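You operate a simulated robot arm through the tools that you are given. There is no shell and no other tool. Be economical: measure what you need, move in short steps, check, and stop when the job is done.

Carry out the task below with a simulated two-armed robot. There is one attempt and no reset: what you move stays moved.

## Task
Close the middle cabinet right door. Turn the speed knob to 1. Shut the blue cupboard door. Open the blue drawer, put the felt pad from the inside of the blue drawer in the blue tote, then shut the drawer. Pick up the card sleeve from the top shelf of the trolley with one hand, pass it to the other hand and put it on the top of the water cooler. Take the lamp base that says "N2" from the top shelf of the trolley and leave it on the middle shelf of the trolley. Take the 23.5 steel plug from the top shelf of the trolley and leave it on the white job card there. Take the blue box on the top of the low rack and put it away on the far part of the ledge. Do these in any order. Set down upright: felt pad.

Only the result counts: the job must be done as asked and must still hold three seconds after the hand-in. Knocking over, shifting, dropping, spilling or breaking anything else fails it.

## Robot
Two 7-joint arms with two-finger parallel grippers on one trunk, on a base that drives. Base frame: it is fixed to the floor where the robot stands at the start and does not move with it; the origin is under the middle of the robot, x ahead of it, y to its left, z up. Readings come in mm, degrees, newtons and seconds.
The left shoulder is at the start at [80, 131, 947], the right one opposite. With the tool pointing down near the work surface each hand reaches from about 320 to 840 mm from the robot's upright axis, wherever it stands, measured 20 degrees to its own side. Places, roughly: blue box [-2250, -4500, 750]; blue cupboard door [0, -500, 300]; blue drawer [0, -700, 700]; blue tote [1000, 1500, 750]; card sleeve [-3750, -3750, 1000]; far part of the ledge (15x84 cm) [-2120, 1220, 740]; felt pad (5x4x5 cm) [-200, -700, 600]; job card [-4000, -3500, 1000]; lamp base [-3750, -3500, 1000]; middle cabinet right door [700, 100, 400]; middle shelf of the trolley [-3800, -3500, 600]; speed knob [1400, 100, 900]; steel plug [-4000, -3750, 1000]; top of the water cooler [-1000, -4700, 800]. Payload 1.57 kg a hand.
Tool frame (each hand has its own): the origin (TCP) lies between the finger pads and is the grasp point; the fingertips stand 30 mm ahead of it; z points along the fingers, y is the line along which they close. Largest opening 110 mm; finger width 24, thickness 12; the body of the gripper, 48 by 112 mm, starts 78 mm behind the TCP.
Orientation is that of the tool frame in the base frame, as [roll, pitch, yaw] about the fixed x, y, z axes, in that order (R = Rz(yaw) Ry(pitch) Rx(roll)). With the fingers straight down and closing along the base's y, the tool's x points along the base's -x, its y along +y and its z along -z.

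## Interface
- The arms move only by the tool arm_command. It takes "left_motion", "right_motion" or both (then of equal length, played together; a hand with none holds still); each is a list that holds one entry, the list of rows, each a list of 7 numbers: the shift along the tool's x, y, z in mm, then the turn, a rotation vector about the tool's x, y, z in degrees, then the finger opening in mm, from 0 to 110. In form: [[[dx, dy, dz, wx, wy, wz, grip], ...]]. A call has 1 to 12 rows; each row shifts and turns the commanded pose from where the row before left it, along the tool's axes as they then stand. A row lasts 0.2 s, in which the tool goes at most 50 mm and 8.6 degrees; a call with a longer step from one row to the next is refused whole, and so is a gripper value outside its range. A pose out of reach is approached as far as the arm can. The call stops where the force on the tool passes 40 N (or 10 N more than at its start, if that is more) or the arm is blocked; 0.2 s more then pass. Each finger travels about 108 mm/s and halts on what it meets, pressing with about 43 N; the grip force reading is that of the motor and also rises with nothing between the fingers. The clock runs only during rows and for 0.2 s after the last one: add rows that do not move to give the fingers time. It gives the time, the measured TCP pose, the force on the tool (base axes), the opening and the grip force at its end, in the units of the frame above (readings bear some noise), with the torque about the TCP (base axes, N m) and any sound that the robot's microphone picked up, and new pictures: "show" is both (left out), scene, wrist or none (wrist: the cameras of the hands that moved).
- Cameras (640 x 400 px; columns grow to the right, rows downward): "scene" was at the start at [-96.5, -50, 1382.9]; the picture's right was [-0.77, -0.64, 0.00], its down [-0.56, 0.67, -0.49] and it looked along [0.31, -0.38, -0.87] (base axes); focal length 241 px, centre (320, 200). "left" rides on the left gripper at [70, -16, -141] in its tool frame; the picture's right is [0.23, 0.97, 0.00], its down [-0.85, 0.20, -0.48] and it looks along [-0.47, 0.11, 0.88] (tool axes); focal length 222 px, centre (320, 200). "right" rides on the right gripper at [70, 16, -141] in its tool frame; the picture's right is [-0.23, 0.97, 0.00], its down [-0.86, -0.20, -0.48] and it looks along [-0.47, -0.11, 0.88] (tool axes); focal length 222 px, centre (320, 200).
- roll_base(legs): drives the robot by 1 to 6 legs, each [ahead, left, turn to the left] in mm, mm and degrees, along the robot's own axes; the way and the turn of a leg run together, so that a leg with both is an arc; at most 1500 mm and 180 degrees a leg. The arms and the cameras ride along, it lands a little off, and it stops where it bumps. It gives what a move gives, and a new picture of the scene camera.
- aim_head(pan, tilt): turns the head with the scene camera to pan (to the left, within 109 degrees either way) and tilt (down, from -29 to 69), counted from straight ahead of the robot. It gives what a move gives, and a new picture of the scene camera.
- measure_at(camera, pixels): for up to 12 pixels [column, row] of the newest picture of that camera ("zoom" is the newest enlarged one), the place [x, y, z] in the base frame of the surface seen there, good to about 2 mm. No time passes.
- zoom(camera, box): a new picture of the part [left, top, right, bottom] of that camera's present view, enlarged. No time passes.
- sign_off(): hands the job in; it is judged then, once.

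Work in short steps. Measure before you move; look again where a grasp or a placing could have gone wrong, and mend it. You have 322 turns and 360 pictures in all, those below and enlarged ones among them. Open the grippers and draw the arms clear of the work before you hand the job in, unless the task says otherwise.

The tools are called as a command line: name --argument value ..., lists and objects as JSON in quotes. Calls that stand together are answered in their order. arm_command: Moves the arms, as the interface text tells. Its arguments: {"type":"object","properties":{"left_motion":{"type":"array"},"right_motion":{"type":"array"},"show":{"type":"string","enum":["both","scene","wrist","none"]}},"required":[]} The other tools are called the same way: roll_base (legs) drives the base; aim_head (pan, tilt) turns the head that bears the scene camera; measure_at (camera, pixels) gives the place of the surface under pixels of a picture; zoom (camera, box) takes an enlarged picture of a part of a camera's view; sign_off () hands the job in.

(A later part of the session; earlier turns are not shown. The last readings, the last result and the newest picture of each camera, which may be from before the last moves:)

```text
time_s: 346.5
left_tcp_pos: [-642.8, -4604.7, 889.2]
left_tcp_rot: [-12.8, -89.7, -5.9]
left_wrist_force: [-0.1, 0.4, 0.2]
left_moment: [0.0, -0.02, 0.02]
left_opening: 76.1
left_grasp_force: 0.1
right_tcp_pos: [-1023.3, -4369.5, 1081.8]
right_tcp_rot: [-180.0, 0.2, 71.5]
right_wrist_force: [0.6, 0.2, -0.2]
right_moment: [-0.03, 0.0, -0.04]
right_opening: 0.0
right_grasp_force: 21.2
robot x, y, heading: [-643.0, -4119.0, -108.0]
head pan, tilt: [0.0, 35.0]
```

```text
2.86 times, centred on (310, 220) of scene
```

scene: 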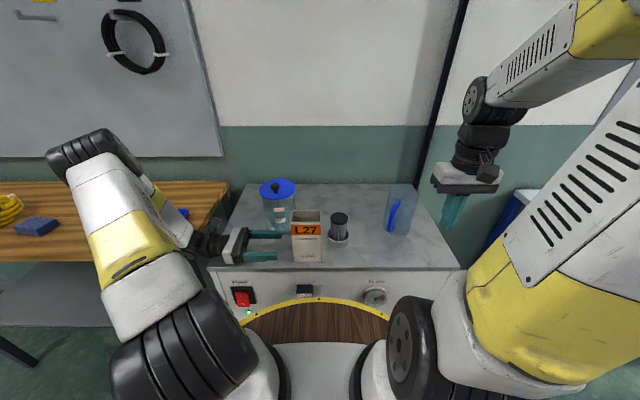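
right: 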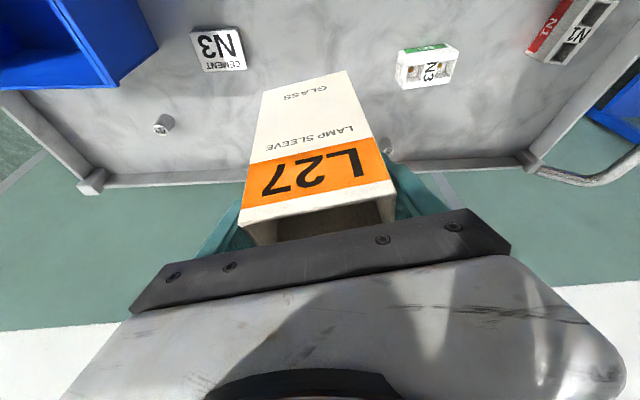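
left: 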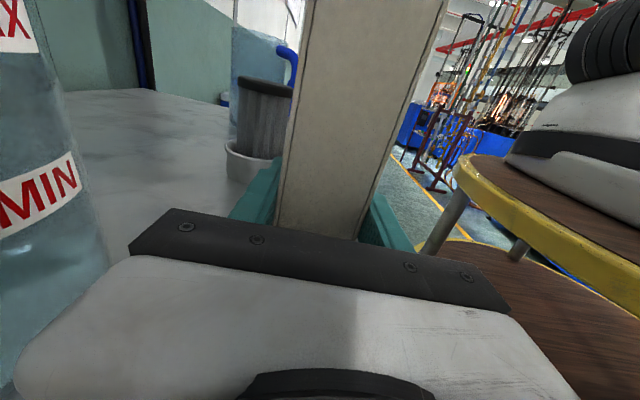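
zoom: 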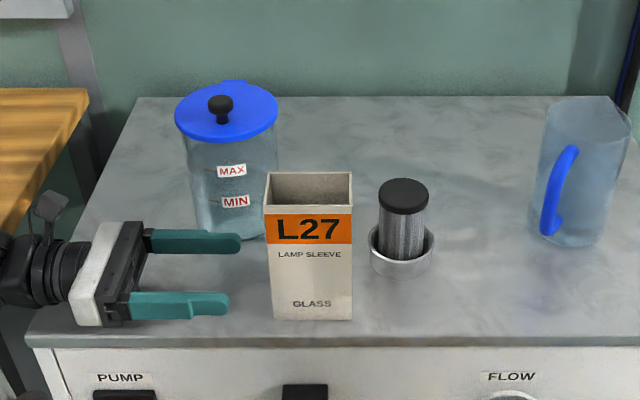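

The sleeve stands on the cooler. Back the left hand toward me, raise it, and undo its rotation in steps.

arm_command --left_motion '[[[0, 20, -5, 0, 0, 0, 76], [0, 30, 0, 0, 0, 0, 76], [0, 35, 0, 0, 0, 0, 40], [20, 35, 0, 0, 0, 0, 0], [35, 25, 0, 0, 0, 0, 0], [45, 0, 0, 0, 0, 0, 0], [45, 0, 0, 0, 0, 0, 0], [40, 0, 0, 0, 0, 0, 0]]]' --show "scene"

roll_base --legs '[[-450, 0, 0]]'

```text
time_s: 348.3
left_tcp_pos: [-583.7, -4472.3, 1071.5]
left_tcp_rot: [-140.3, -89.9, 122.4]
left_wrist_force: [-0.1, -0.4, -0.4]
left_moment: [0.02, 0.02, 0.0]
left_opening: 0.1
left_grasp_force: 20.8
right_tcp_pos: [-1018.1, -4373.0, 1081.9]
right_tcp_rot: [-179.7, 0.1, 71.6]
right_wrist_force: [0.5, 0.0, 0.5]
right_moment: [0.03, 0.03, 0.0]
right_opening: 0.0
right_grasp_force: 21.0
robot x, y, heading: [-638.9, -4117.5, -108.1]
head pan, tilt: [0.0, 35.0]
```

scene: 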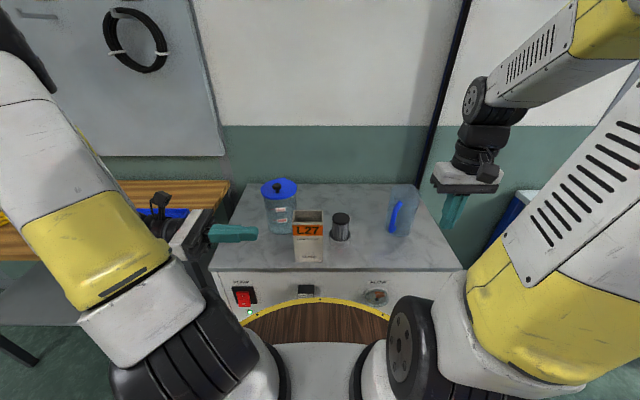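

```text
time_s: 351.0
left_tcp_pos: [-445.7, -4042.2, 1070.2]
left_tcp_rot: [-135.1, -89.7, 117.1]
left_wrist_force: [-1.0, -0.1, 0.0]
left_moment: [-0.02, 0.03, 0.0]
left_opening: 0.0
left_grasp_force: 21.6
right_tcp_pos: [-880.0, -3943.4, 1082.0]
right_tcp_rot: [-179.7, 0.2, 71.6]
right_wrist_force: [0.6, 0.1, 0.6]
right_moment: [-0.01, 0.03, -0.02]
right_opening: 0.1
right_grasp_force: 21.0
robot x, y, heading: [-499.9, -3686.7, -107.8]
head pan, tilt: [0.0, 35.0]
```

scene: 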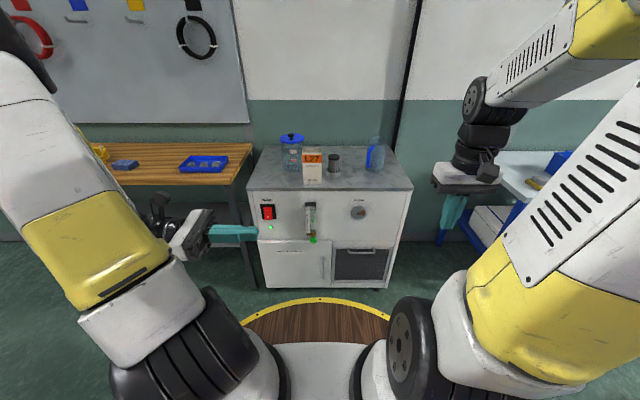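

Undo the left hand's roll (90°) and then its tilt (90°).

arm_command --left_motion '[[[0, 0, 0, 0, 0, 8.2, 0], [0, 0, 0, 0, 0, 8.2, 0], [0, 0, 0, 0, 0, 8.2, 0], [0, 0, 0, 0, 0, 8.2, 0], [0, 0, 0, 0, 0, 8.2, 0], [0, 0, 0, 0, 0, 8.2, 0], [0, 0, 0, 0, 0, 8.2, 0], [0, 0, 0, 0, 0, 8.2, 0], [0, 0, 0, 0, 0, 8.2, 0], [0, 0, 0, 0, 0, 8.2, 0], [0, 0, 0, 0, 0, 7.6, 0]]]' --show "none"

arm_command --left_motion '[[[0, 0, 0, -8.2, 0, 0, 0], [0, 0, 0, -8.2, 0, 0, 0], [0, 0, 0, -8.2, 0, 0, 0], [0, 0, 0, -8.2, 0, 0, 0], [0, 0, 0, -8.2, 0, 0, 0], [0, 0, 0, -8.2, 0, 0, 0], [0, 0, 0, -8.2, 0, 0, 0], [0, 0, 0, -8.2, 0, 0, 0], [0, 0, 0, -8.2, 0, 0, 0], [0, 0, 0, -8.2, 0, 0, 0], [0, 0, 0, -8.2, 0, 0, 0]]]' --show "scene"

```text
time_s: 353.4
left_tcp_pos: [-444.7, -4041.8, 1071.6]
left_tcp_rot: [-90.1, -0.1, 72.0]
left_wrist_force: [-0.8, 0.4, -0.5]
left_moment: [-0.03, -0.01, -0.02]
left_opening: 0.0
left_grasp_force: 21.6
right_tcp_pos: [-880.6, -3942.8, 1082.0]
right_tcp_rot: [-179.7, 0.2, 71.6]
right_wrist_force: [1.4, -0.5, 0.4]
right_moment: [0.02, 0.01, 0.03]
right_opening: 0.0
right_grasp_force: 21.2
robot x, y, heading: [-497.4, -3686.7, -107.9]
head pan, tilt: [0.0, 35.0]
```

```text
time_s: 355.8
left_tcp_pos: [-444.7, -4042.9, 1071.6]
left_tcp_rot: [179.5, -0.1, 72.0]
left_wrist_force: [0.0, -1.4, 0.4]
left_moment: [-0.01, 0.03, -0.03]
left_opening: 0.0
left_grasp_force: 21.4
right_tcp_pos: [-880.7, -3943.1, 1081.6]
right_tcp_rot: [-179.7, 0.2, 71.5]
right_wrist_force: [0.4, -0.4, 0.1]
right_moment: [0.0, 0.02, 0.01]
right_opening: 0.2
right_grasp_force: 21.1
robot x, y, heading: [-497.2, -3688.5, -108.0]
head pan, tilt: [0.0, 35.0]
```

scene: 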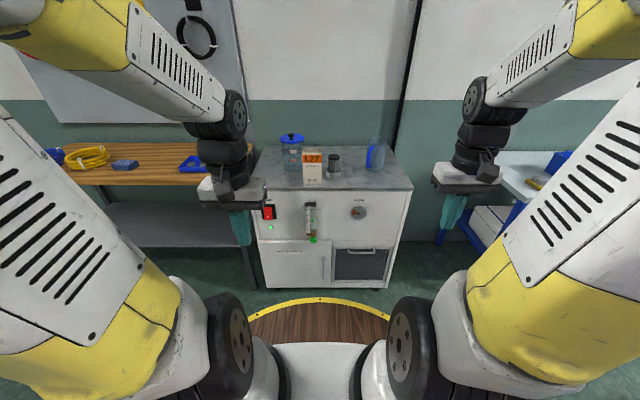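

Drive back sideways to the trolley, stopping short to check the red lever.

roll_base --legs '[[0, -1500, 0], [0, -1500, 0], [0, -65, 0]]'

aim_head --pan 0 --tilt 42

```text
time_s: 370.6
left_tcp_pos: [-3319.5, -3148.4, 1071.5]
left_tcp_rot: [179.6, -0.2, 73.0]
left_wrist_force: [-0.1, -0.4, 0.2]
left_moment: [-0.01, 0.01, 0.0]
left_opening: 0.1
left_grasp_force: 21.5
right_tcp_pos: [-3754.4, -3056.3, 1081.4]
right_tcp_rot: [-179.7, 0.3, 72.5]
right_wrist_force: [0.3, -1.0, -0.3]
right_moment: [-0.03, 0.01, 0.0]
right_opening: 0.1
right_grasp_force: 21.5
robot x, y, heading: [-3379.0, -2792.9, -106.9]
head pan, tilt: [0.0, 35.0]
```

scene: 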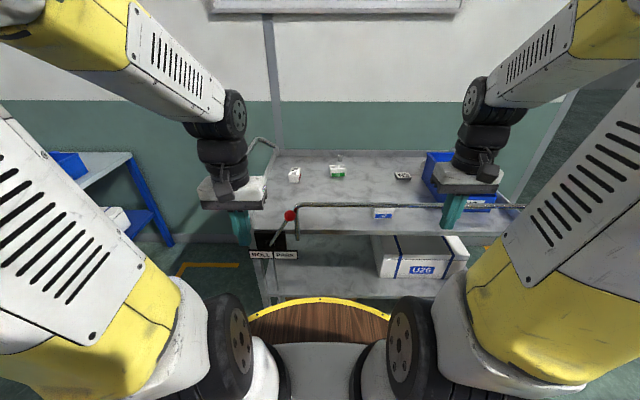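

```text
time_s: 371.3
left_tcp_pos: [-3318.3, -3148.1, 1070.2]
left_tcp_rot: [179.6, -0.3, 73.0]
left_wrist_force: [0.0, 0.1, 0.3]
left_moment: [-0.02, 0.02, 0.01]
left_opening: 0.0
left_grasp_force: 21.3
right_tcp_pos: [-3755.6, -3055.4, 1082.8]
right_tcp_rot: [-179.6, 0.2, 72.5]
right_wrist_force: [0.1, -0.4, -0.5]
right_moment: [-0.03, -0.05, 0.02]
right_opening: 0.2
right_grasp_force: 21.2
robot x, y, heading: [-3376.5, -2793.9, -107.3]
head pan, tilt: [0.0, 42.0]
```

scene: 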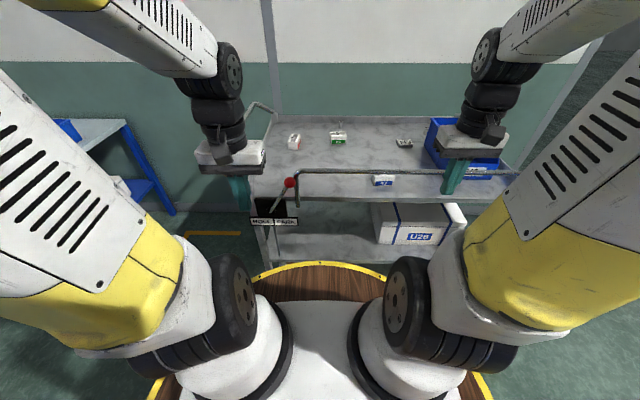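

measure_at --camera "scene" --pixels '[[290, 183], [280, 195], [262, 220], [285, 222], [272, 210], [300, 190], [383, 180], [338, 128], [345, 235], [340, 250], [420, 225], [310, 240]]'

zoom --camera "scene" --box '[240, 110, 480, 260]'

```text
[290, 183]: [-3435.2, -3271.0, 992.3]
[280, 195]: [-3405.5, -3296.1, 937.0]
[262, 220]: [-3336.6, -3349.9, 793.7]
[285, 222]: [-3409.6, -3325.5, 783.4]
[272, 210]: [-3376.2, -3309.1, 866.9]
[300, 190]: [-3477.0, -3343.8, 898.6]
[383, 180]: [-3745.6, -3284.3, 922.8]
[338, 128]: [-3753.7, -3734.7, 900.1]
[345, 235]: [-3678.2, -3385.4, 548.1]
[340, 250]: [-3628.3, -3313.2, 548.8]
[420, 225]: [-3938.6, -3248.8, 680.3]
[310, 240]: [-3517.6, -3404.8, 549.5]
```

```text
2.67 times, centred on (360, 185) of scene
```

zoom: 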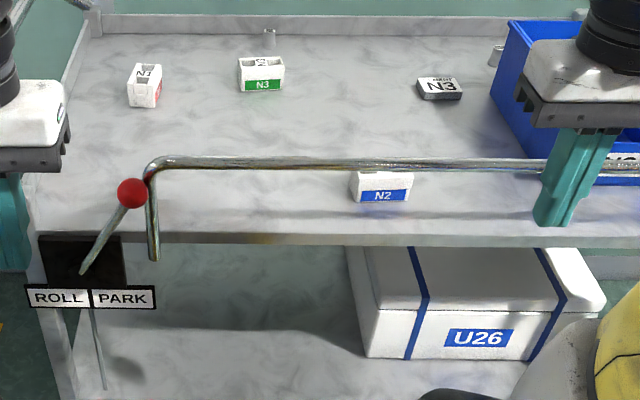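

The lever ball is at room (-2249,-4176), clear of my disc. Drive up to b≈-3888, a≈-2390.

roll_base --legs '[[0, -45, -0.8], [182, 0, 0]]'

```text
time_s: 373.3
left_tcp_pos: [-3420.6, -3311.3, 1071.4]
left_tcp_rot: [179.6, -0.2, 72.1]
left_wrist_force: [-0.1, -0.3, -0.7]
left_moment: [0.02, -0.03, 0.02]
left_opening: 0.0
left_grasp_force: 21.5
right_tcp_pos: [-3857.2, -3213.1, 1082.4]
right_tcp_rot: [-179.7, 0.2, 71.8]
right_wrist_force: [1.1, -0.8, 0.5]
right_moment: [0.01, -0.01, 0.0]
right_opening: 0.1
right_grasp_force: 21.2
robot x, y, heading: [-3475.8, -2955.2, -107.9]
head pan, tilt: [0.0, 42.0]
```

scene: 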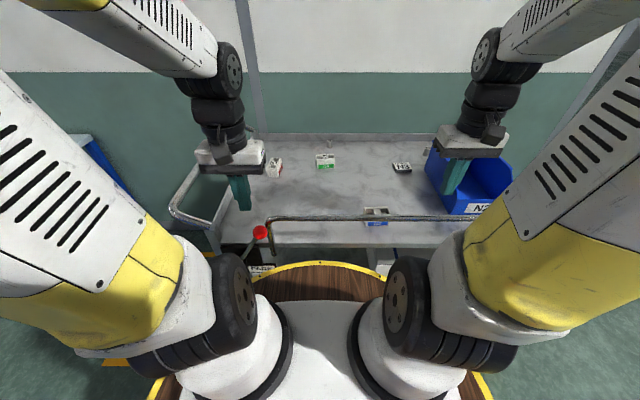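

I tilt the right hand 21° forward and carry it over toward the 23.5 plug with the fingers opening.

arm_command --right_motion '[[[0, 0, 0, 0, -7, 0, 20], [0, 0, 0, 0, -7, 0, 40], [0, 0, 0, 0, -7, 0, 50], [-35.4, 22.3, 20, 0, 0, 0, 50], [-35.4, 22.3, 20, 0, 0, 0, 50], [-35.4, 22.3, 20, 0, 0, 0, 50], [-35.4, 22.3, 20, 0, 0, 0, 50], [-35.4, 22.3, 20, 0, 0, 0, 50], [-35.4, 22.3, 20, 0, 0, 0, 50], [-35.4, 22.3, 20, 0, 0, 0, 50], [-35.4, 22.3, 20, 0, 0, 0, 50]]]' --show "both"

```text
time_s: 375.7
left_tcp_pos: [-3422.7, -3310.3, 1070.4]
left_tcp_rot: [179.6, -0.2, 72.2]
left_wrist_force: [1.1, -0.1, -0.4]
left_moment: [-0.05, 0.01, -0.02]
left_opening: 0.0
left_grasp_force: 21.1
right_tcp_pos: [-3786.7, -3575.3, 1036.9]
right_tcp_rot: [-179.7, 21.2, 71.8]
right_wrist_force: [-0.9, -0.2, 0.0]
right_moment: [-0.02, -0.01, 0.01]
right_opening: 50.1
right_grasp_force: 0.0
robot x, y, heading: [-3476.7, -2955.1, -107.8]
head pan, tilt: [0.0, 42.0]
```

scene: 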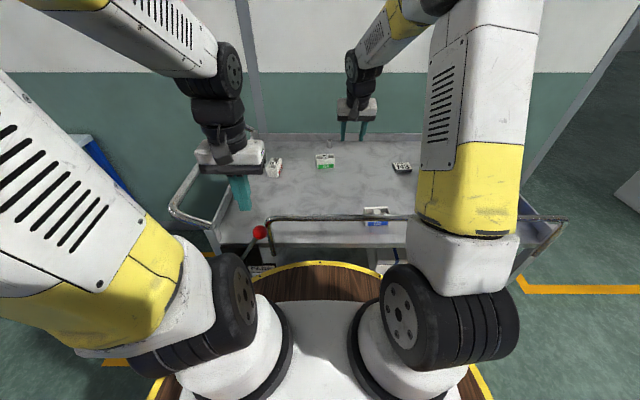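
right: 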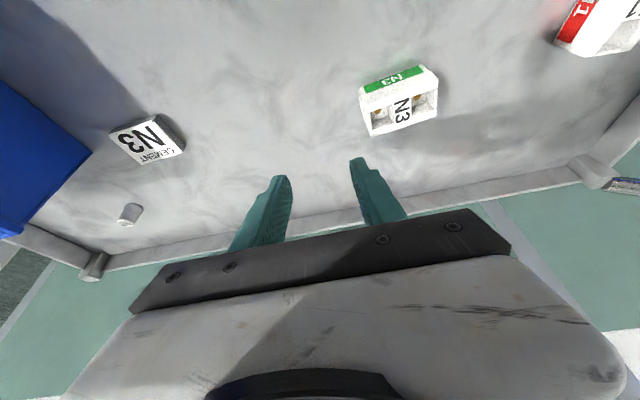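

Continue to the point above the plug.

arm_command --right_motion '[[[-26, 16.3, 15.6, 0, 0, 0, 50], [-26, 16.3, 15.6, 0, 0, 0, 50], [-26, 16.3, 15.6, 0, 0, 0, 50], [-26, 16.3, 15.6, 0, 0, 0, 50]]]' --show "both"

zoom --camera "scene" --box '[280, 80, 380, 170]'

```text
time_s: 376.7
left_tcp_pos: [-3422.1, -3310.8, 1071.7]
left_tcp_rot: [179.6, -0.1, 72.3]
left_wrist_force: [0.2, 1.2, 1.0]
left_moment: [-0.04, 0.0, -0.02]
left_opening: 0.0
left_grasp_force: 21.1
right_tcp_pos: [-3763.9, -3707.9, 1014.2]
right_tcp_rot: [-179.7, 21.3, 71.8]
right_wrist_force: [0.2, 0.6, 0.2]
right_moment: [0.01, -0.01, -0.01]
right_opening: 50.2
right_grasp_force: 0.0
robot x, y, heading: [-3473.5, -2952.0, -107.8]
head pan, tilt: [0.0, 42.0]
```

scene: 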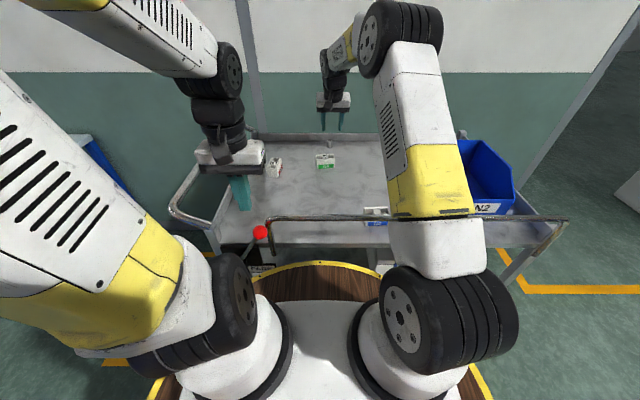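
right: 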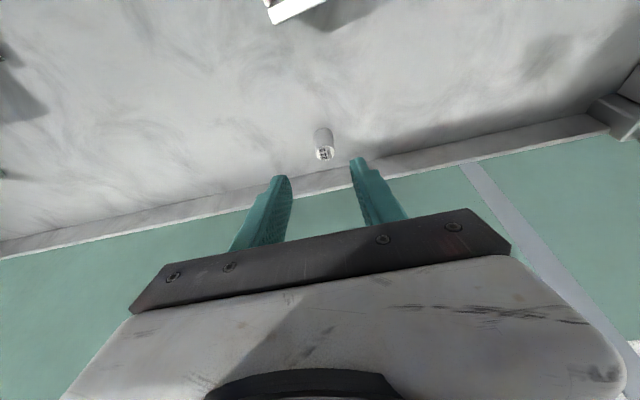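

```text
4.44 times, centred on (330, 125) of scene
```

zoom: 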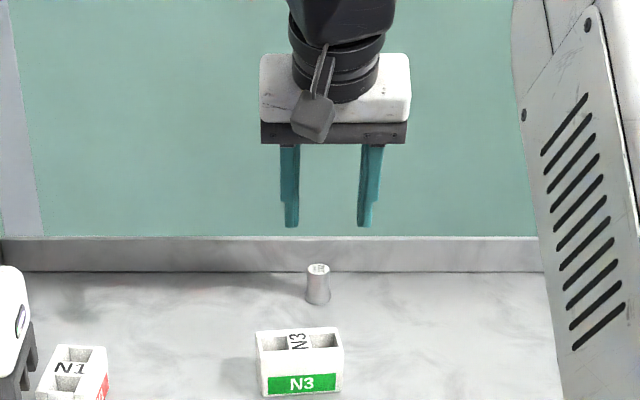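

The plug's top shows at (325,153), right on the approach axis. Measure it.

measure_at --camera "right" --pixels '[[325, 153], [320, 153], [330, 153], [325, 146], [325, 158], [316, 140], [333, 140]]'

```text
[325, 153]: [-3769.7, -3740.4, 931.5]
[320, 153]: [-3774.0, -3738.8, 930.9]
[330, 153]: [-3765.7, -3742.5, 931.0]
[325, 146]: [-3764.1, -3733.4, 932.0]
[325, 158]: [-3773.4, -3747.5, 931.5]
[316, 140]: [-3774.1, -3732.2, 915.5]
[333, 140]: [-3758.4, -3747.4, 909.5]
```

Plug top centre ≈ (-3769,-3740,931). Advance 83 mm along the axis with a 5 mm side correction and close.

arm_command --right_motion '[[[0, 2.7, 30, 0, 0, 0, 50], [0, 2.7, 30, 0, 0, 0, 50], [0, 0, 15, 0, 0, 0, 50], [0, 0, 8, 0, 0, 0, 50], [0, 0, 0, 0, 0, 0, 30], [0, 0, 0, 0, 0, 0, 10], [0, 0, 0, 0, 0, 0, 10]]]' --show "wrist"

```text
time_s: 378.3
left_tcp_pos: [-3421.3, -3310.7, 1071.2]
left_tcp_rot: [179.7, -0.2, 72.2]
left_wrist_force: [-0.6, 0.7, -0.1]
left_moment: [0.01, 0.01, -0.01]
left_opening: 0.0
left_grasp_force: 21.4
right_tcp_pos: [-3768.9, -3740.1, 936.9]
right_tcp_rot: [-179.8, 21.1, 71.9]
right_wrist_force: [-0.1, -0.8, 0.6]
right_moment: [-0.01, 0.02, 0.01]
right_opening: 22.7
right_grasp_force: 34.9
robot x, y, heading: [-3475.3, -2956.2, -107.5]
head pan, tilt: [0.0, 42.0]
```

right: 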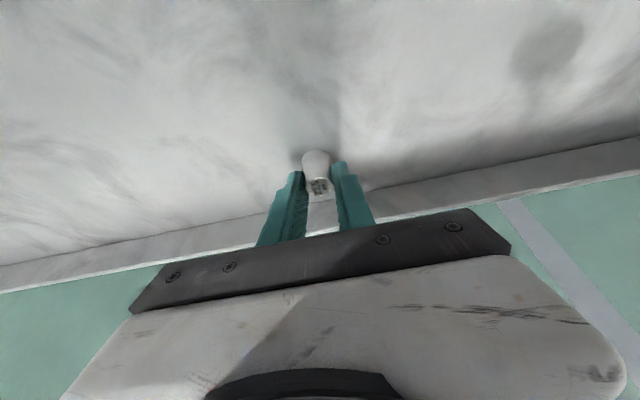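

Plug gripped (22.7). Lift it straight up gently.

arm_command --right_motion '[[[-2, 0, -5.2, 0, 0, 0, 10], [-4, 0, -10.5, 0, 0, 0, 10], [-5, 0, -13, 0, 0, 0, 10], [-5, 0, -13, 0, 0, 0, 10], [-5.5, 0, -14.3, 0, 0, 0, 10]]]' --show "none"

arm_command --right_motion '[[[7, -12, -3, 0, 0, 0, 10], [13, -23, -5, 0, 0, 0, 10], [14, -25, -5.4, 0, 0, 0, 10], [14, -25, -5.4, 0, 0, 0, 10], [14, -25, -5.4, 0, 0, 0, 10], [14, -25, -5.4, 0, 0, 0, 10], [14, -25, -5.4, 0, 0, 0, 10], [14, -25, -5.4, 0, 0, 0, 10], [14, -25, -5.4, 0, 0, 0, 10], [13, -23, -5, 0, 0, 0, 10], [9, -16, -3.4, 0, 0, 0, 10], [7, -12, -2.7, 0, 0, 0, 10]]]' --show "both"

```text
time_s: 379.5
left_tcp_pos: [-3421.6, -3312.1, 1071.4]
left_tcp_rot: [179.6, -0.2, 72.1]
left_wrist_force: [0.3, 0.0, -0.2]
left_moment: [0.01, 0.01, -0.01]
left_opening: 0.4
left_grasp_force: 21.3
right_tcp_pos: [-3769.7, -3739.0, 995.9]
right_tcp_rot: [-179.7, 21.2, 71.8]
right_wrist_force: [-0.3, -0.3, -0.6]
right_moment: [-0.02, 0.01, 0.01]
right_opening: 22.5
right_grasp_force: 35.0
robot x, y, heading: [-3475.3, -2956.7, -107.9]
head pan, tilt: [0.0, 42.0]
```

```text
time_s: 382.1
left_tcp_pos: [-3421.7, -3311.9, 1071.3]
left_tcp_rot: [179.5, -0.3, 72.2]
left_wrist_force: [-0.4, -0.5, 0.5]
left_moment: [0.01, 0.01, 0.0]
left_opening: 0.0
left_grasp_force: 21.6
right_tcp_pos: [-3965.9, -3507.4, 997.3]
right_tcp_rot: [-179.7, 21.2, 71.9]
right_wrist_force: [-0.6, 0.5, 0.5]
right_moment: [0.04, -0.01, 0.01]
right_opening: 22.2
right_grasp_force: 35.0
robot x, y, heading: [-3474.2, -2961.1, -107.6]
head pan, tilt: [0.0, 42.0]
```

scene: 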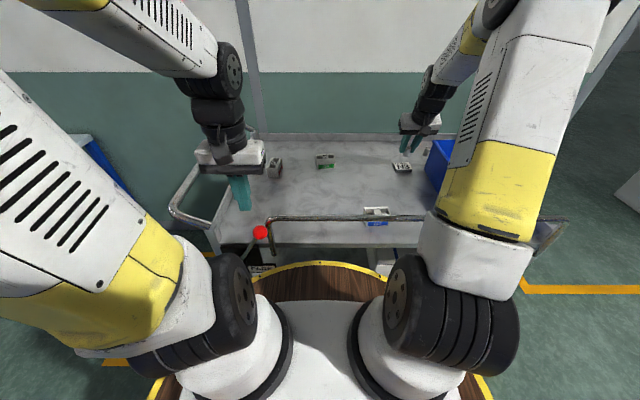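
right: 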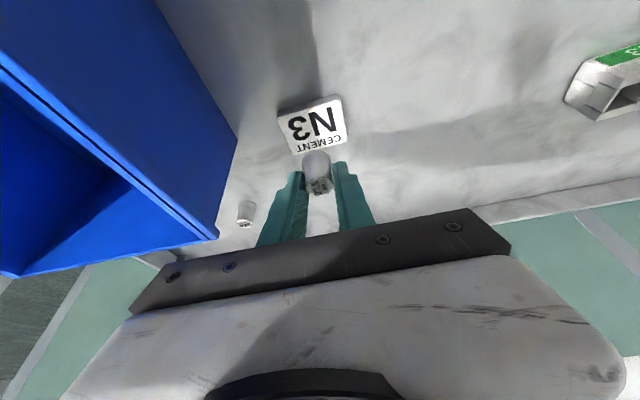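

The card is just below at (312,122). Measure its corners now.

measure_at --camera "right" --pixels '[[282, 115], [337, 98], [345, 140], [294, 150], [314, 124]]'

```text
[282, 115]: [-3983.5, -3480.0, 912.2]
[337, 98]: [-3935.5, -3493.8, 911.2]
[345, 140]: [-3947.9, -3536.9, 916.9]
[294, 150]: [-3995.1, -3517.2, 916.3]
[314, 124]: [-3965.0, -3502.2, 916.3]
```

The plug is right above the card's centre. I check the bin's rim height next to the gripper before lowering.

measure_at --camera "right" --pixels '[[235, 150], [216, 235], [120, 170], [160, 20], [205, 205]]'

```text
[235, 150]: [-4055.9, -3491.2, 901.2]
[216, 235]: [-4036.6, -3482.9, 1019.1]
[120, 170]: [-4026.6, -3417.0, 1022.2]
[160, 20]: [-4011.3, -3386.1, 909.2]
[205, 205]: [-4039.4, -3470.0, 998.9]
```

18 mm clearance to the bin wall — fine. Lower toward the card in decreasing steps.

arm_command --right_motion '[[[5, 0, 13, 0, 0, 0, 10], [5, 0, 13, 0, 0, 0, 10], [3, 0, 8, 0, 0, 0, 10], [1, 0, 2.6, 0, 0, 0, 10], [0.5, 0, 1.4, 0, 0, 0, 10], [0.4, 0, 0.9, 0, 0, 0, 10], [0.4, 0, 0.9, 0, 0, 0, 10]]]' --show "wrist"

```text
time_s: 383.7
left_tcp_pos: [-3420.4, -3311.4, 1070.8]
left_tcp_rot: [179.6, -0.3, 72.2]
left_wrist_force: [0.2, -0.2, 1.0]
left_moment: [0.05, 0.0, -0.01]
left_opening: 0.0
left_grasp_force: 21.0
right_tcp_pos: [-3966.9, -3507.2, 953.5]
right_tcp_rot: [-179.8, 21.1, 71.8]
right_wrist_force: [-0.4, 0.8, 0.3]
right_moment: [0.02, -0.03, 0.0]
right_opening: 22.4
right_grasp_force: 35.5
robot x, y, heading: [-3475.5, -2954.4, -107.6]
head pan, tilt: [0.0, 42.0]
```

right: 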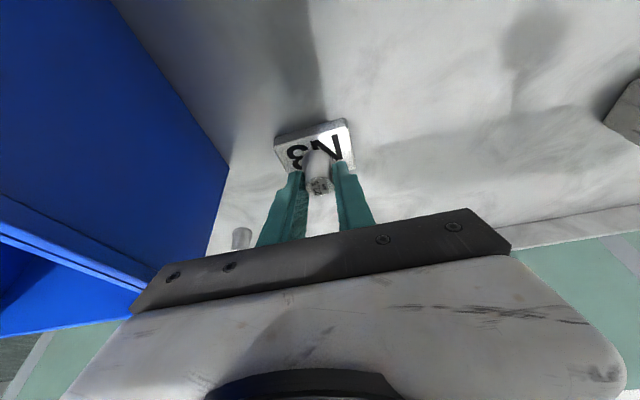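

No contact yet. A few more 1 mm steps.

arm_command --right_motion '[[[0.35, 0, 0.9, 0, 0, 0, 10], [0.35, 0, 0.9, 0, 0, 0, 10]]]' --show "none"

```text
time_s: 384.3
left_tcp_pos: [-3421.8, -3310.4, 1072.0]
left_tcp_rot: [179.6, -0.3, 72.2]
left_wrist_force: [-1.3, -0.1, 0.0]
left_moment: [-0.01, 0.01, -0.01]
left_opening: 0.1
left_grasp_force: 21.3
right_tcp_pos: [-3966.9, -3507.5, 952.0]
right_tcp_rot: [-179.7, 21.2, 71.8]
right_wrist_force: [0.3, 0.0, 2.1]
right_moment: [-0.03, -0.03, -0.02]
right_opening: 22.5
right_grasp_force: 35.1
robot x, y, heading: [-3475.7, -2951.7, -107.9]
head pan, tilt: [0.0, 42.0]
```

Force is just starting (2 N). One more millimetre, then open slowly and withdraw along the axis.

arm_command --right_motion '[[[0.3, 0, 0.8, 0, 0, 0, 10], [0, 0, 0, 0, 0, 0, 24], [0, 0, 0, 0, 0, 0, 28], [0, 0, 0, 0, 0, 0, 40], [0, 0, 0, 0, 0, 0, 46], [0, 0, -8, 0, 0, 0, 46], [0, 0, -15, 0, 0, 0, 46], [0, 0, -25, 0, 0, 0, 46], [0, 0, -35, 0, 0, 0, 46]]]' --show "wrist"

zoom --camera "right" --box '[260, 90, 380, 180]'

```text
time_s: 386.3
left_tcp_pos: [-3421.6, -3310.6, 1071.5]
left_tcp_rot: [179.6, -0.2, 72.2]
left_wrist_force: [0.9, 0.3, -0.9]
left_moment: [0.01, 0.04, 0.01]
left_opening: 0.0
left_grasp_force: 21.0
right_tcp_pos: [-3956.9, -3478.3, 1028.7]
right_tcp_rot: [-179.8, 21.2, 71.9]
right_wrist_force: [-1.0, -0.3, -0.7]
right_moment: [0.04, -0.01, 0.04]
right_opening: 45.7
right_grasp_force: 0.1
robot x, y, heading: [-3475.4, -2957.2, -107.9]
head pan, tilt: [0.0, 42.0]
```

right: 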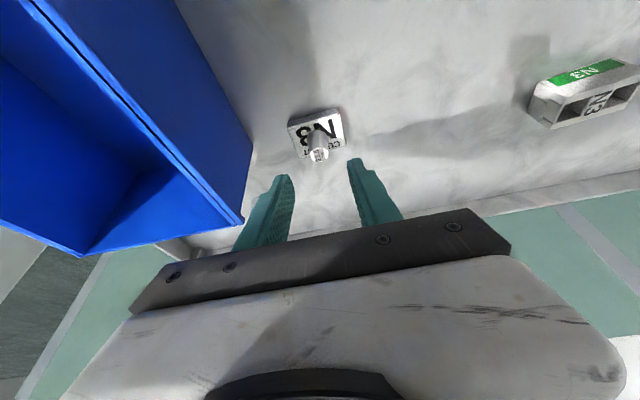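

```text
4.44 times, centred on (320, 135) of right
```

zoom: 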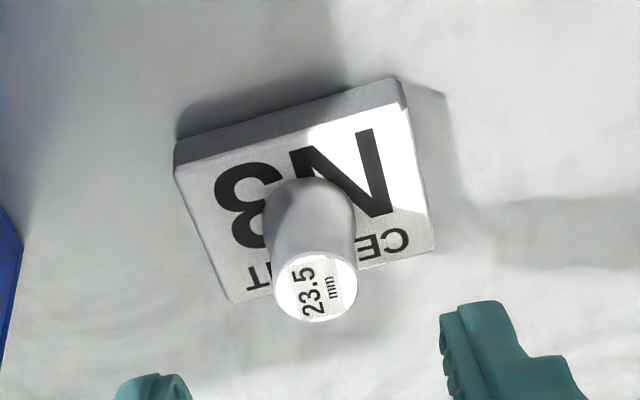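

The 23.5 plug stands upright on the card. Raise and draw the right hand back over the rail, then untilt.

arm_command --right_motion '[[[-10, 0, -27, 0, 0, 0, 30], [-10, 0, -27, 0, 0, 0, 0], [-4, 0, -10, 0, 0, 0, 0], [40, 0, -15, 0, 0, 0, 0], [40, 0, -15, 0, 0, 0, 0], [40, 0, -15, 0, 0, 0, 0], [40, 0, -15, 0, 0, 0, 0], [40, 0, -15, 0, 0, 0, 0], [30, 0, -11, 0, 0, 0, 0], [0, 0, 0, 0, 7, 0, 0], [0, 0, 0, 0, 7, 0, 0], [0, 0, 0, 0, 7, 0, 0]]]' --show "none"

roll_base --legs '[[-260, 0, 0]]'

zoom --camera "scene" --box '[220, 90, 480, 260]'

```text
time_s: 388.9
left_tcp_pos: [-3420.0, -3310.5, 1070.5]
left_tcp_rot: [179.6, -0.2, 72.2]
left_wrist_force: [0.2, 0.1, -0.7]
left_moment: [0.0, 0.01, -0.04]
left_opening: 0.0
left_grasp_force: 21.6
right_tcp_pos: [-3879.3, -3244.8, 1094.6]
right_tcp_rot: [-179.7, 0.1, 71.8]
right_wrist_force: [0.1, 0.4, 1.0]
right_moment: [0.0, 0.02, -0.03]
right_opening: 0.0
right_grasp_force: 21.6
robot x, y, heading: [-3471.7, -2955.8, -107.9]
head pan, tilt: [0.0, 42.0]
```

```text
time_s: 390.8
left_tcp_pos: [-3343.1, -3066.0, 1072.0]
left_tcp_rot: [179.6, -0.2, 72.0]
left_wrist_force: [-0.7, -0.6, 0.2]
left_moment: [-0.04, -0.01, 0.0]
left_opening: 0.0
left_grasp_force: 21.4
right_tcp_pos: [-3802.0, -2998.7, 1093.4]
right_tcp_rot: [-179.7, 0.3, 71.6]
right_wrist_force: [-0.3, -0.5, -1.1]
right_moment: [-0.01, -0.02, 0.0]
right_opening: 0.2
right_grasp_force: 21.2
robot x, y, heading: [-3398.6, -2713.1, -108.1]
head pan, tilt: [0.0, 42.0]
```

scene: 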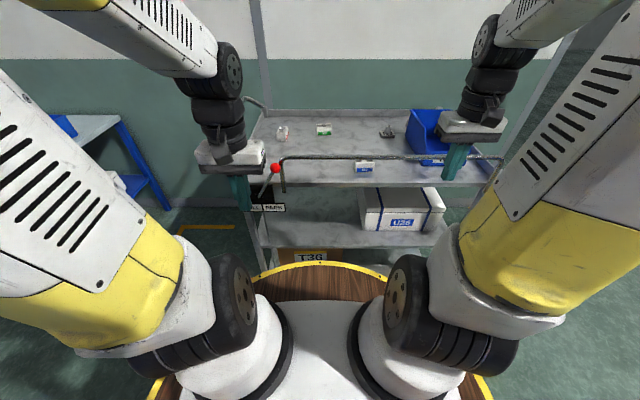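

```text
2.35 times, centred on (350, 175) of scene
```

zoom: 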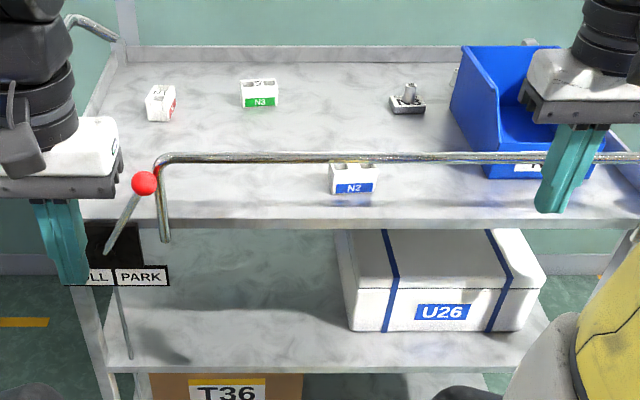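

Measure N2's faces and the middle shelf's free part.

measure_at --camera "zoom" --pixels '[[333, 192], [374, 193], [333, 180], [376, 180], [354, 188], [354, 176], [345, 170], [250, 350], [240, 330], [300, 345], [200, 345], [350, 300]]'

zoom --camera "scene" --box '[335, 145, 395, 185]'

```text
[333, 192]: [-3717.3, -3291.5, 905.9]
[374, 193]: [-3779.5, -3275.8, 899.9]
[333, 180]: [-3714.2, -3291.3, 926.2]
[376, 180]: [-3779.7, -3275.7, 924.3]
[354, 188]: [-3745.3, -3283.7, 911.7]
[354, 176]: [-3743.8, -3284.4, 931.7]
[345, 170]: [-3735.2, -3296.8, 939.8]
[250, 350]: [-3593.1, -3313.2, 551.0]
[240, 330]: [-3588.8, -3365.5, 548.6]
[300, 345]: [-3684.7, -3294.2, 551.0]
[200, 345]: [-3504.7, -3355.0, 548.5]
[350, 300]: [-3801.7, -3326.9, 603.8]
```

```text
10.00 times, centred on (365, 165) of scene
```

zoom: 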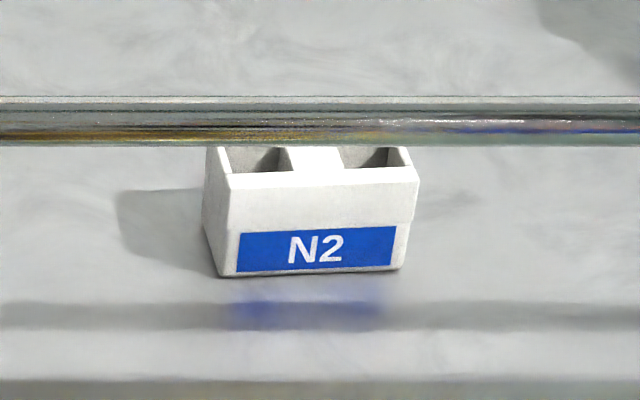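

N2 is 66 mm wide, front at b=-4285. I'll take it from the front under the rail with the right hand nearly horizontal. Back off 100 mm and pitch the hand forward.

roll_base --legs '[[-100, 0, 0]]'

arm_command --right_motion '[[[-35, 0, 0, 0, 0, 0, 40], [-35, 0, 0, 0, 0, 0, 80], [-20, 0, 0, 0, -8.5, 0, 95], [0, 0, 0, 0, -8.5, 0, 95], [0, 0, 0, 0, -8.5, 0, 95], [0, 0, 0, 0, -8.5, 0, 95], [0, 0, 0, 0, -8.5, 0, 95], [0, 0, 0, 0, -8.5, 0, 95], [0, 0, 0, 0, -8.5, 0, 95], [0, 0, 0, 0, -8.5, 0, 95], [0, 0, 0, 0, -8.5, 0, 95]]]' --show "scene"

```text
time_s: 391.9
left_tcp_pos: [-3312.7, -2971.7, 1071.3]
left_tcp_rot: [179.7, -0.2, 72.2]
left_wrist_force: [0.0, 0.5, 1.0]
left_moment: [0.0, 0.01, -0.03]
left_opening: 0.1
left_grasp_force: 21.6
right_tcp_pos: [-3771.7, -2906.1, 1093.7]
right_tcp_rot: [-179.8, 0.2, 71.6]
right_wrist_force: [0.2, -0.4, -0.6]
right_moment: [0.0, 0.01, -0.01]
right_opening: 0.1
right_grasp_force: 21.2
robot x, y, heading: [-3365.5, -2615.4, -107.7]
head pan, tilt: [0.0, 42.0]
```

scene: 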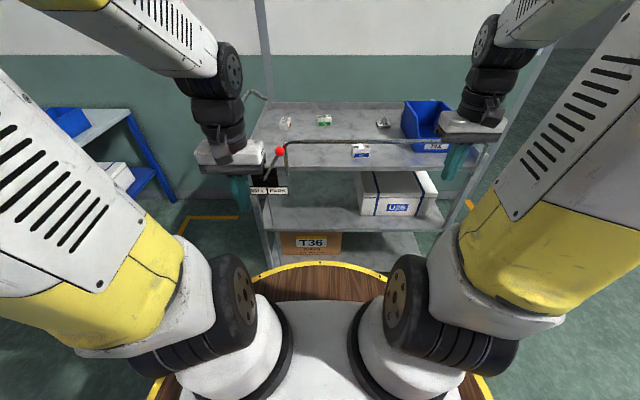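

```text
time_s: 394.3
left_tcp_pos: [-3311.6, -2973.4, 1072.2]
left_tcp_rot: [179.6, -0.1, 72.1]
left_wrist_force: [0.4, 1.4, 0.4]
left_moment: [0.0, 0.03, -0.01]
left_opening: 0.1
left_grasp_force: 21.3
right_tcp_pos: [-3844.5, -3022.9, 1117.1]
right_tcp_rot: [-178.8, 76.7, 72.9]
right_wrist_force: [0.5, -0.7, 0.0]
right_moment: [0.03, 0.03, -0.04]
right_opening: 95.0
right_grasp_force: 0.1
right hand out of reach, approached as far as the arm can: row 9, 10, 11
robot x, y, heading: [-3369.2, -2617.4, -108.1]
head pan, tilt: [0.0, 42.0]
```

scene: 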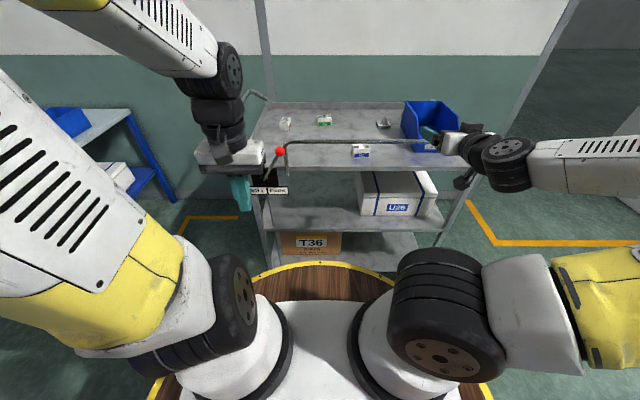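

The hand now points forward. Move it to the pre-grasp point in front of N2, below rail height.

arm_command --right_motion '[[[19.3, 24.4, 0, 0, 0, 0, 95], [19.3, 24.4, 0, 0, 0, 0, 95], [19.3, 24.4, 0, 0, 0, 0, 95], [19.3, 24.4, 20, 0, 0, 0, 95], [19.3, 24.4, 30, 0, 0, 0, 95], [19.3, 24.4, 37, 0, 0, 0, 95], [19.3, 24.4, 37, 0, 0, 0, 95]]]'

```text
time_s: 395.9
left_tcp_pos: [-3312.7, -2972.6, 1071.7]
left_tcp_rot: [179.6, -0.2, 72.1]
left_wrist_force: [0.9, 1.1, 0.1]
left_moment: [-0.01, 0.0, 0.01]
left_opening: 0.0
left_grasp_force: 20.8
right_tcp_pos: [-3759.6, -3200.5, 966.9]
right_tcp_rot: [-178.8, 76.8, 72.9]
right_wrist_force: [0.5, 0.3, 0.2]
right_moment: [-0.01, 0.02, 0.01]
right_opening: 94.7
right_grasp_force: 0.0
right hand out of reach, approached as far as the arm can: row 1, 2, 3
robot x, y, heading: [-3365.6, -2611.6, -107.7]
head pan, tilt: [0.0, 42.0]
```

scene: 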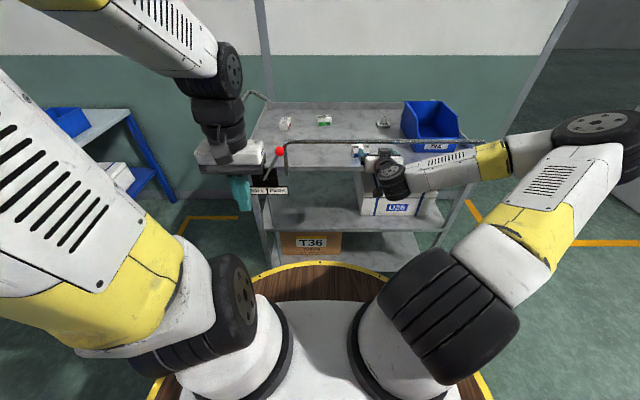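
right: 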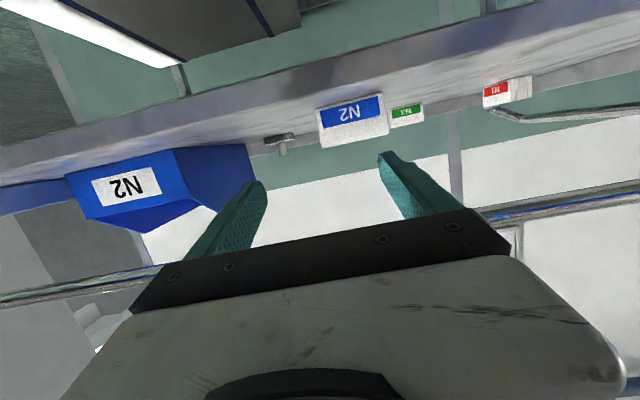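

The tips are under the rail at z≈960. Shift 37 mm left and 22 mm down, then check alignment with N2.

arm_command --right_motion '[[[8, 13, 0, 0, 0, 0, 95], [8, 12, 0, 0, 0, 0, 95], [6, 12, 0, 0, 0, 0, 95]]]' --show "wrist"

measure_at --camera "right" --pixels '[[320, 130], [330, 120], [340, 130], [350, 140], [300, 130], [310, 145]]'

```text
time_s: 396.7
left_tcp_pos: [-3314.2, -2972.3, 1071.0]
left_tcp_rot: [179.6, -0.2, 72.2]
left_wrist_force: [0.2, 0.6, -0.4]
left_moment: [-0.01, -0.02, 0.02]
left_opening: 0.2
left_grasp_force: 21.3
right_tcp_pos: [-3721.9, -3205.2, 944.8]
right_tcp_rot: [-178.8, 76.7, 72.8]
right_wrist_force: [-0.7, -0.1, 1.0]
right_moment: [-0.01, 0.0, -0.01]
right_opening: 94.8
right_grasp_force: 0.1
robot x, y, heading: [-3369.6, -2615.9, -108.0]
head pan, tilt: [0.0, 42.0]
```

right: 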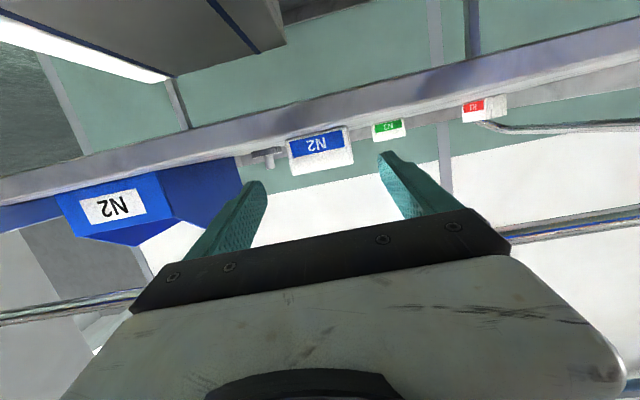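

```text
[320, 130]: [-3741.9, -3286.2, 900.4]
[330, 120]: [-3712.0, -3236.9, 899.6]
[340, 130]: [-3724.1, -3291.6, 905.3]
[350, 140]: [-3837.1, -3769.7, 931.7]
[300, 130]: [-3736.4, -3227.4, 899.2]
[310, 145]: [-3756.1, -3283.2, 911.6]
```

N2 is centred on the axis. Advance 95 mm and close.

arm_command --right_motion '[[[0, 0, 35, 0, 0, 0, 95], [0, 0, 35, 0, 0, 0, 95], [0, 0, 25, 0, 0, 0, 95], [0, 0, 0, 0, 0, 0, 75], [0, 0, 0, 0, 0, 0, 55], [0, 0, 0, 0, 0, 0, 40], [0, 0, 0, 0, 0, 0, 40]]]'

```text
time_s: 398.3
left_tcp_pos: [-3312.2, -2973.4, 1071.3]
left_tcp_rot: [179.7, -0.1, 72.1]
left_wrist_force: [0.4, -0.3, 0.4]
left_moment: [0.02, -0.01, 0.01]
left_opening: 0.0
left_grasp_force: 21.1
right_tcp_pos: [-3753.0, -3293.6, 923.1]
right_tcp_rot: [-178.8, 76.8, 72.8]
right_wrist_force: [-1.2, -0.8, 0.7]
right_moment: [-0.05, -0.03, 0.0]
right_opening: 67.8
right_grasp_force: 43.1
robot x, y, heading: [-3365.4, -2618.6, -107.9]
head pan, tilt: [0.0, 42.0]
```

scene: 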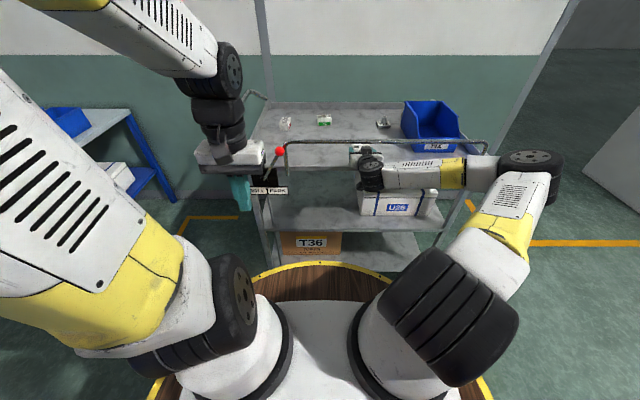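
right: 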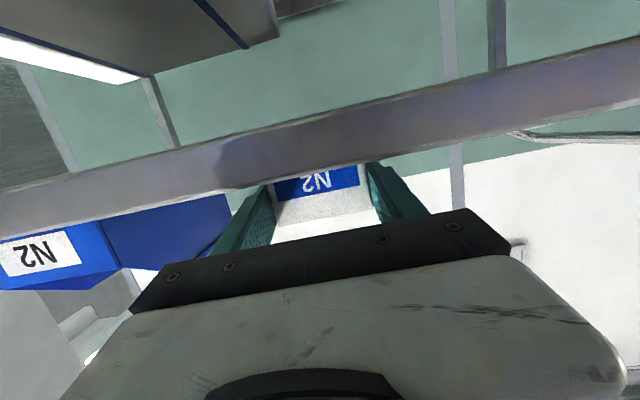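

N2 gripped (67.8 mm). Lift 25 mm and pull back 160 mm from under the rail.

arm_command --right_motion '[[[-6, 0, -1.5, 0, 0, 0, 40], [-9, 0, -2, 0, 0, 0, 40], [-9, 0, -2, 0, 0, 0, 40], [3, 0, -13, 0, 0, 0, 40], [5, 0, -22, 0, 0, 0, 40], [6, 0, -25, 0, 0, 0, 40], [6, 0, -25, 0, 0, 0, 40], [6, 0, -25, 0, 0, 0, 40], [6, 0, -25, 0, 0, 0, 40], [5, 0, -20, 0, 0, 0, 40]]]'

```text
time_s: 399.1
left_tcp_pos: [-3312.0, -2973.0, 1070.1]
left_tcp_rot: [179.6, -0.2, 72.1]
left_wrist_force: [0.4, 0.0, 0.0]
left_moment: [0.03, 0.01, -0.01]
left_opening: 0.0
left_grasp_force: 21.1
right_tcp_pos: [-3749.1, -3292.3, 934.7]
right_tcp_rot: [-179.3, 75.6, 72.4]
right_wrist_force: [0.2, 1.2, -3.9]
right_moment: [-0.32, 0.06, 0.0]
right_opening: 67.7
right_grasp_force: 42.9
robot x, y, heading: [-3366.8, -2620.1, -108.2]
head pan, tilt: [0.0, 42.0]
stopped in row 3 (right hand): the force on the tool passed its limit at 50 N (the readings are from after the stop); the commanded pose is now the measured one
```

scene: 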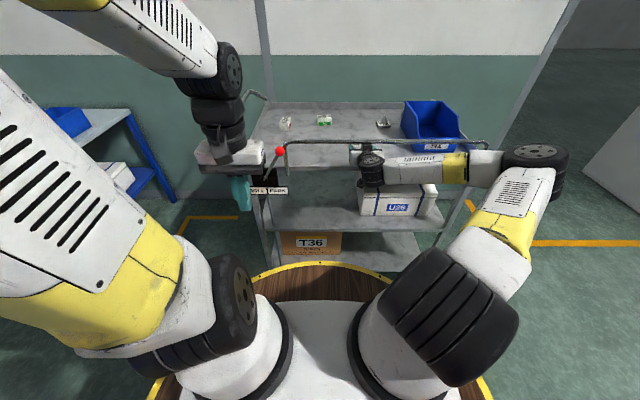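
right: 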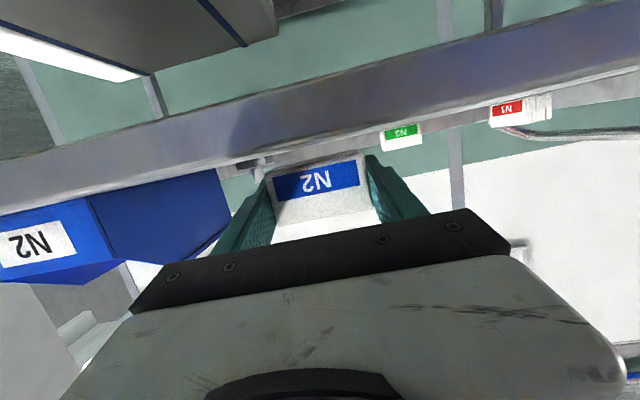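

The wrist touched the rail from below after ~12 mm lift. N2 is off the tray; I lower 4 mm and pull straight back horizontally.

arm_command --right_motion '[[[4, 0, 1, 0, 0, 0, 40], [2, 0, -8, 0, 0, 0, 40], [4, 0, -16, 0, 0, 0, 40], [5, 0, -20, 0, 0, 0, 40], [6, 0, -24, 0, 0, 0, 40], [6, 0, -24, 0, 0, 0, 40], [6, 0, -24, 0, 0, 0, 40], [6, 0, -24, 0, 0, 0, 40], [6, 0, -24, 0, 0, 0, 40]]]'

```text
time_s: 401.1
left_tcp_pos: [-3312.3, -2972.7, 1070.6]
left_tcp_rot: [179.6, -0.3, 72.2]
left_wrist_force: [-0.1, 0.1, 0.5]
left_moment: [0.0, 0.01, 0.0]
left_opening: 0.4
left_grasp_force: 21.5
right_tcp_pos: [-3699.1, -3133.0, 932.6]
right_tcp_rot: [-179.4, 75.7, 72.6]
right_wrist_force: [-0.9, 0.3, -0.6]
right_moment: [0.0, -0.03, -0.01]
right_opening: 67.5
right_grasp_force: 43.5
robot x, y, heading: [-3365.3, -2615.7, -107.8]
head pan, tilt: [0.0, 42.0]
```

scene: 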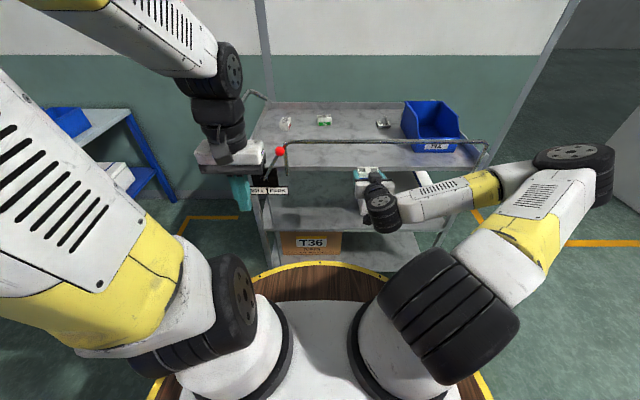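
right: 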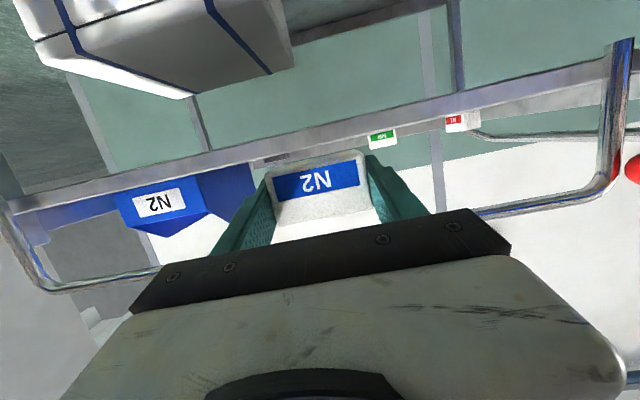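

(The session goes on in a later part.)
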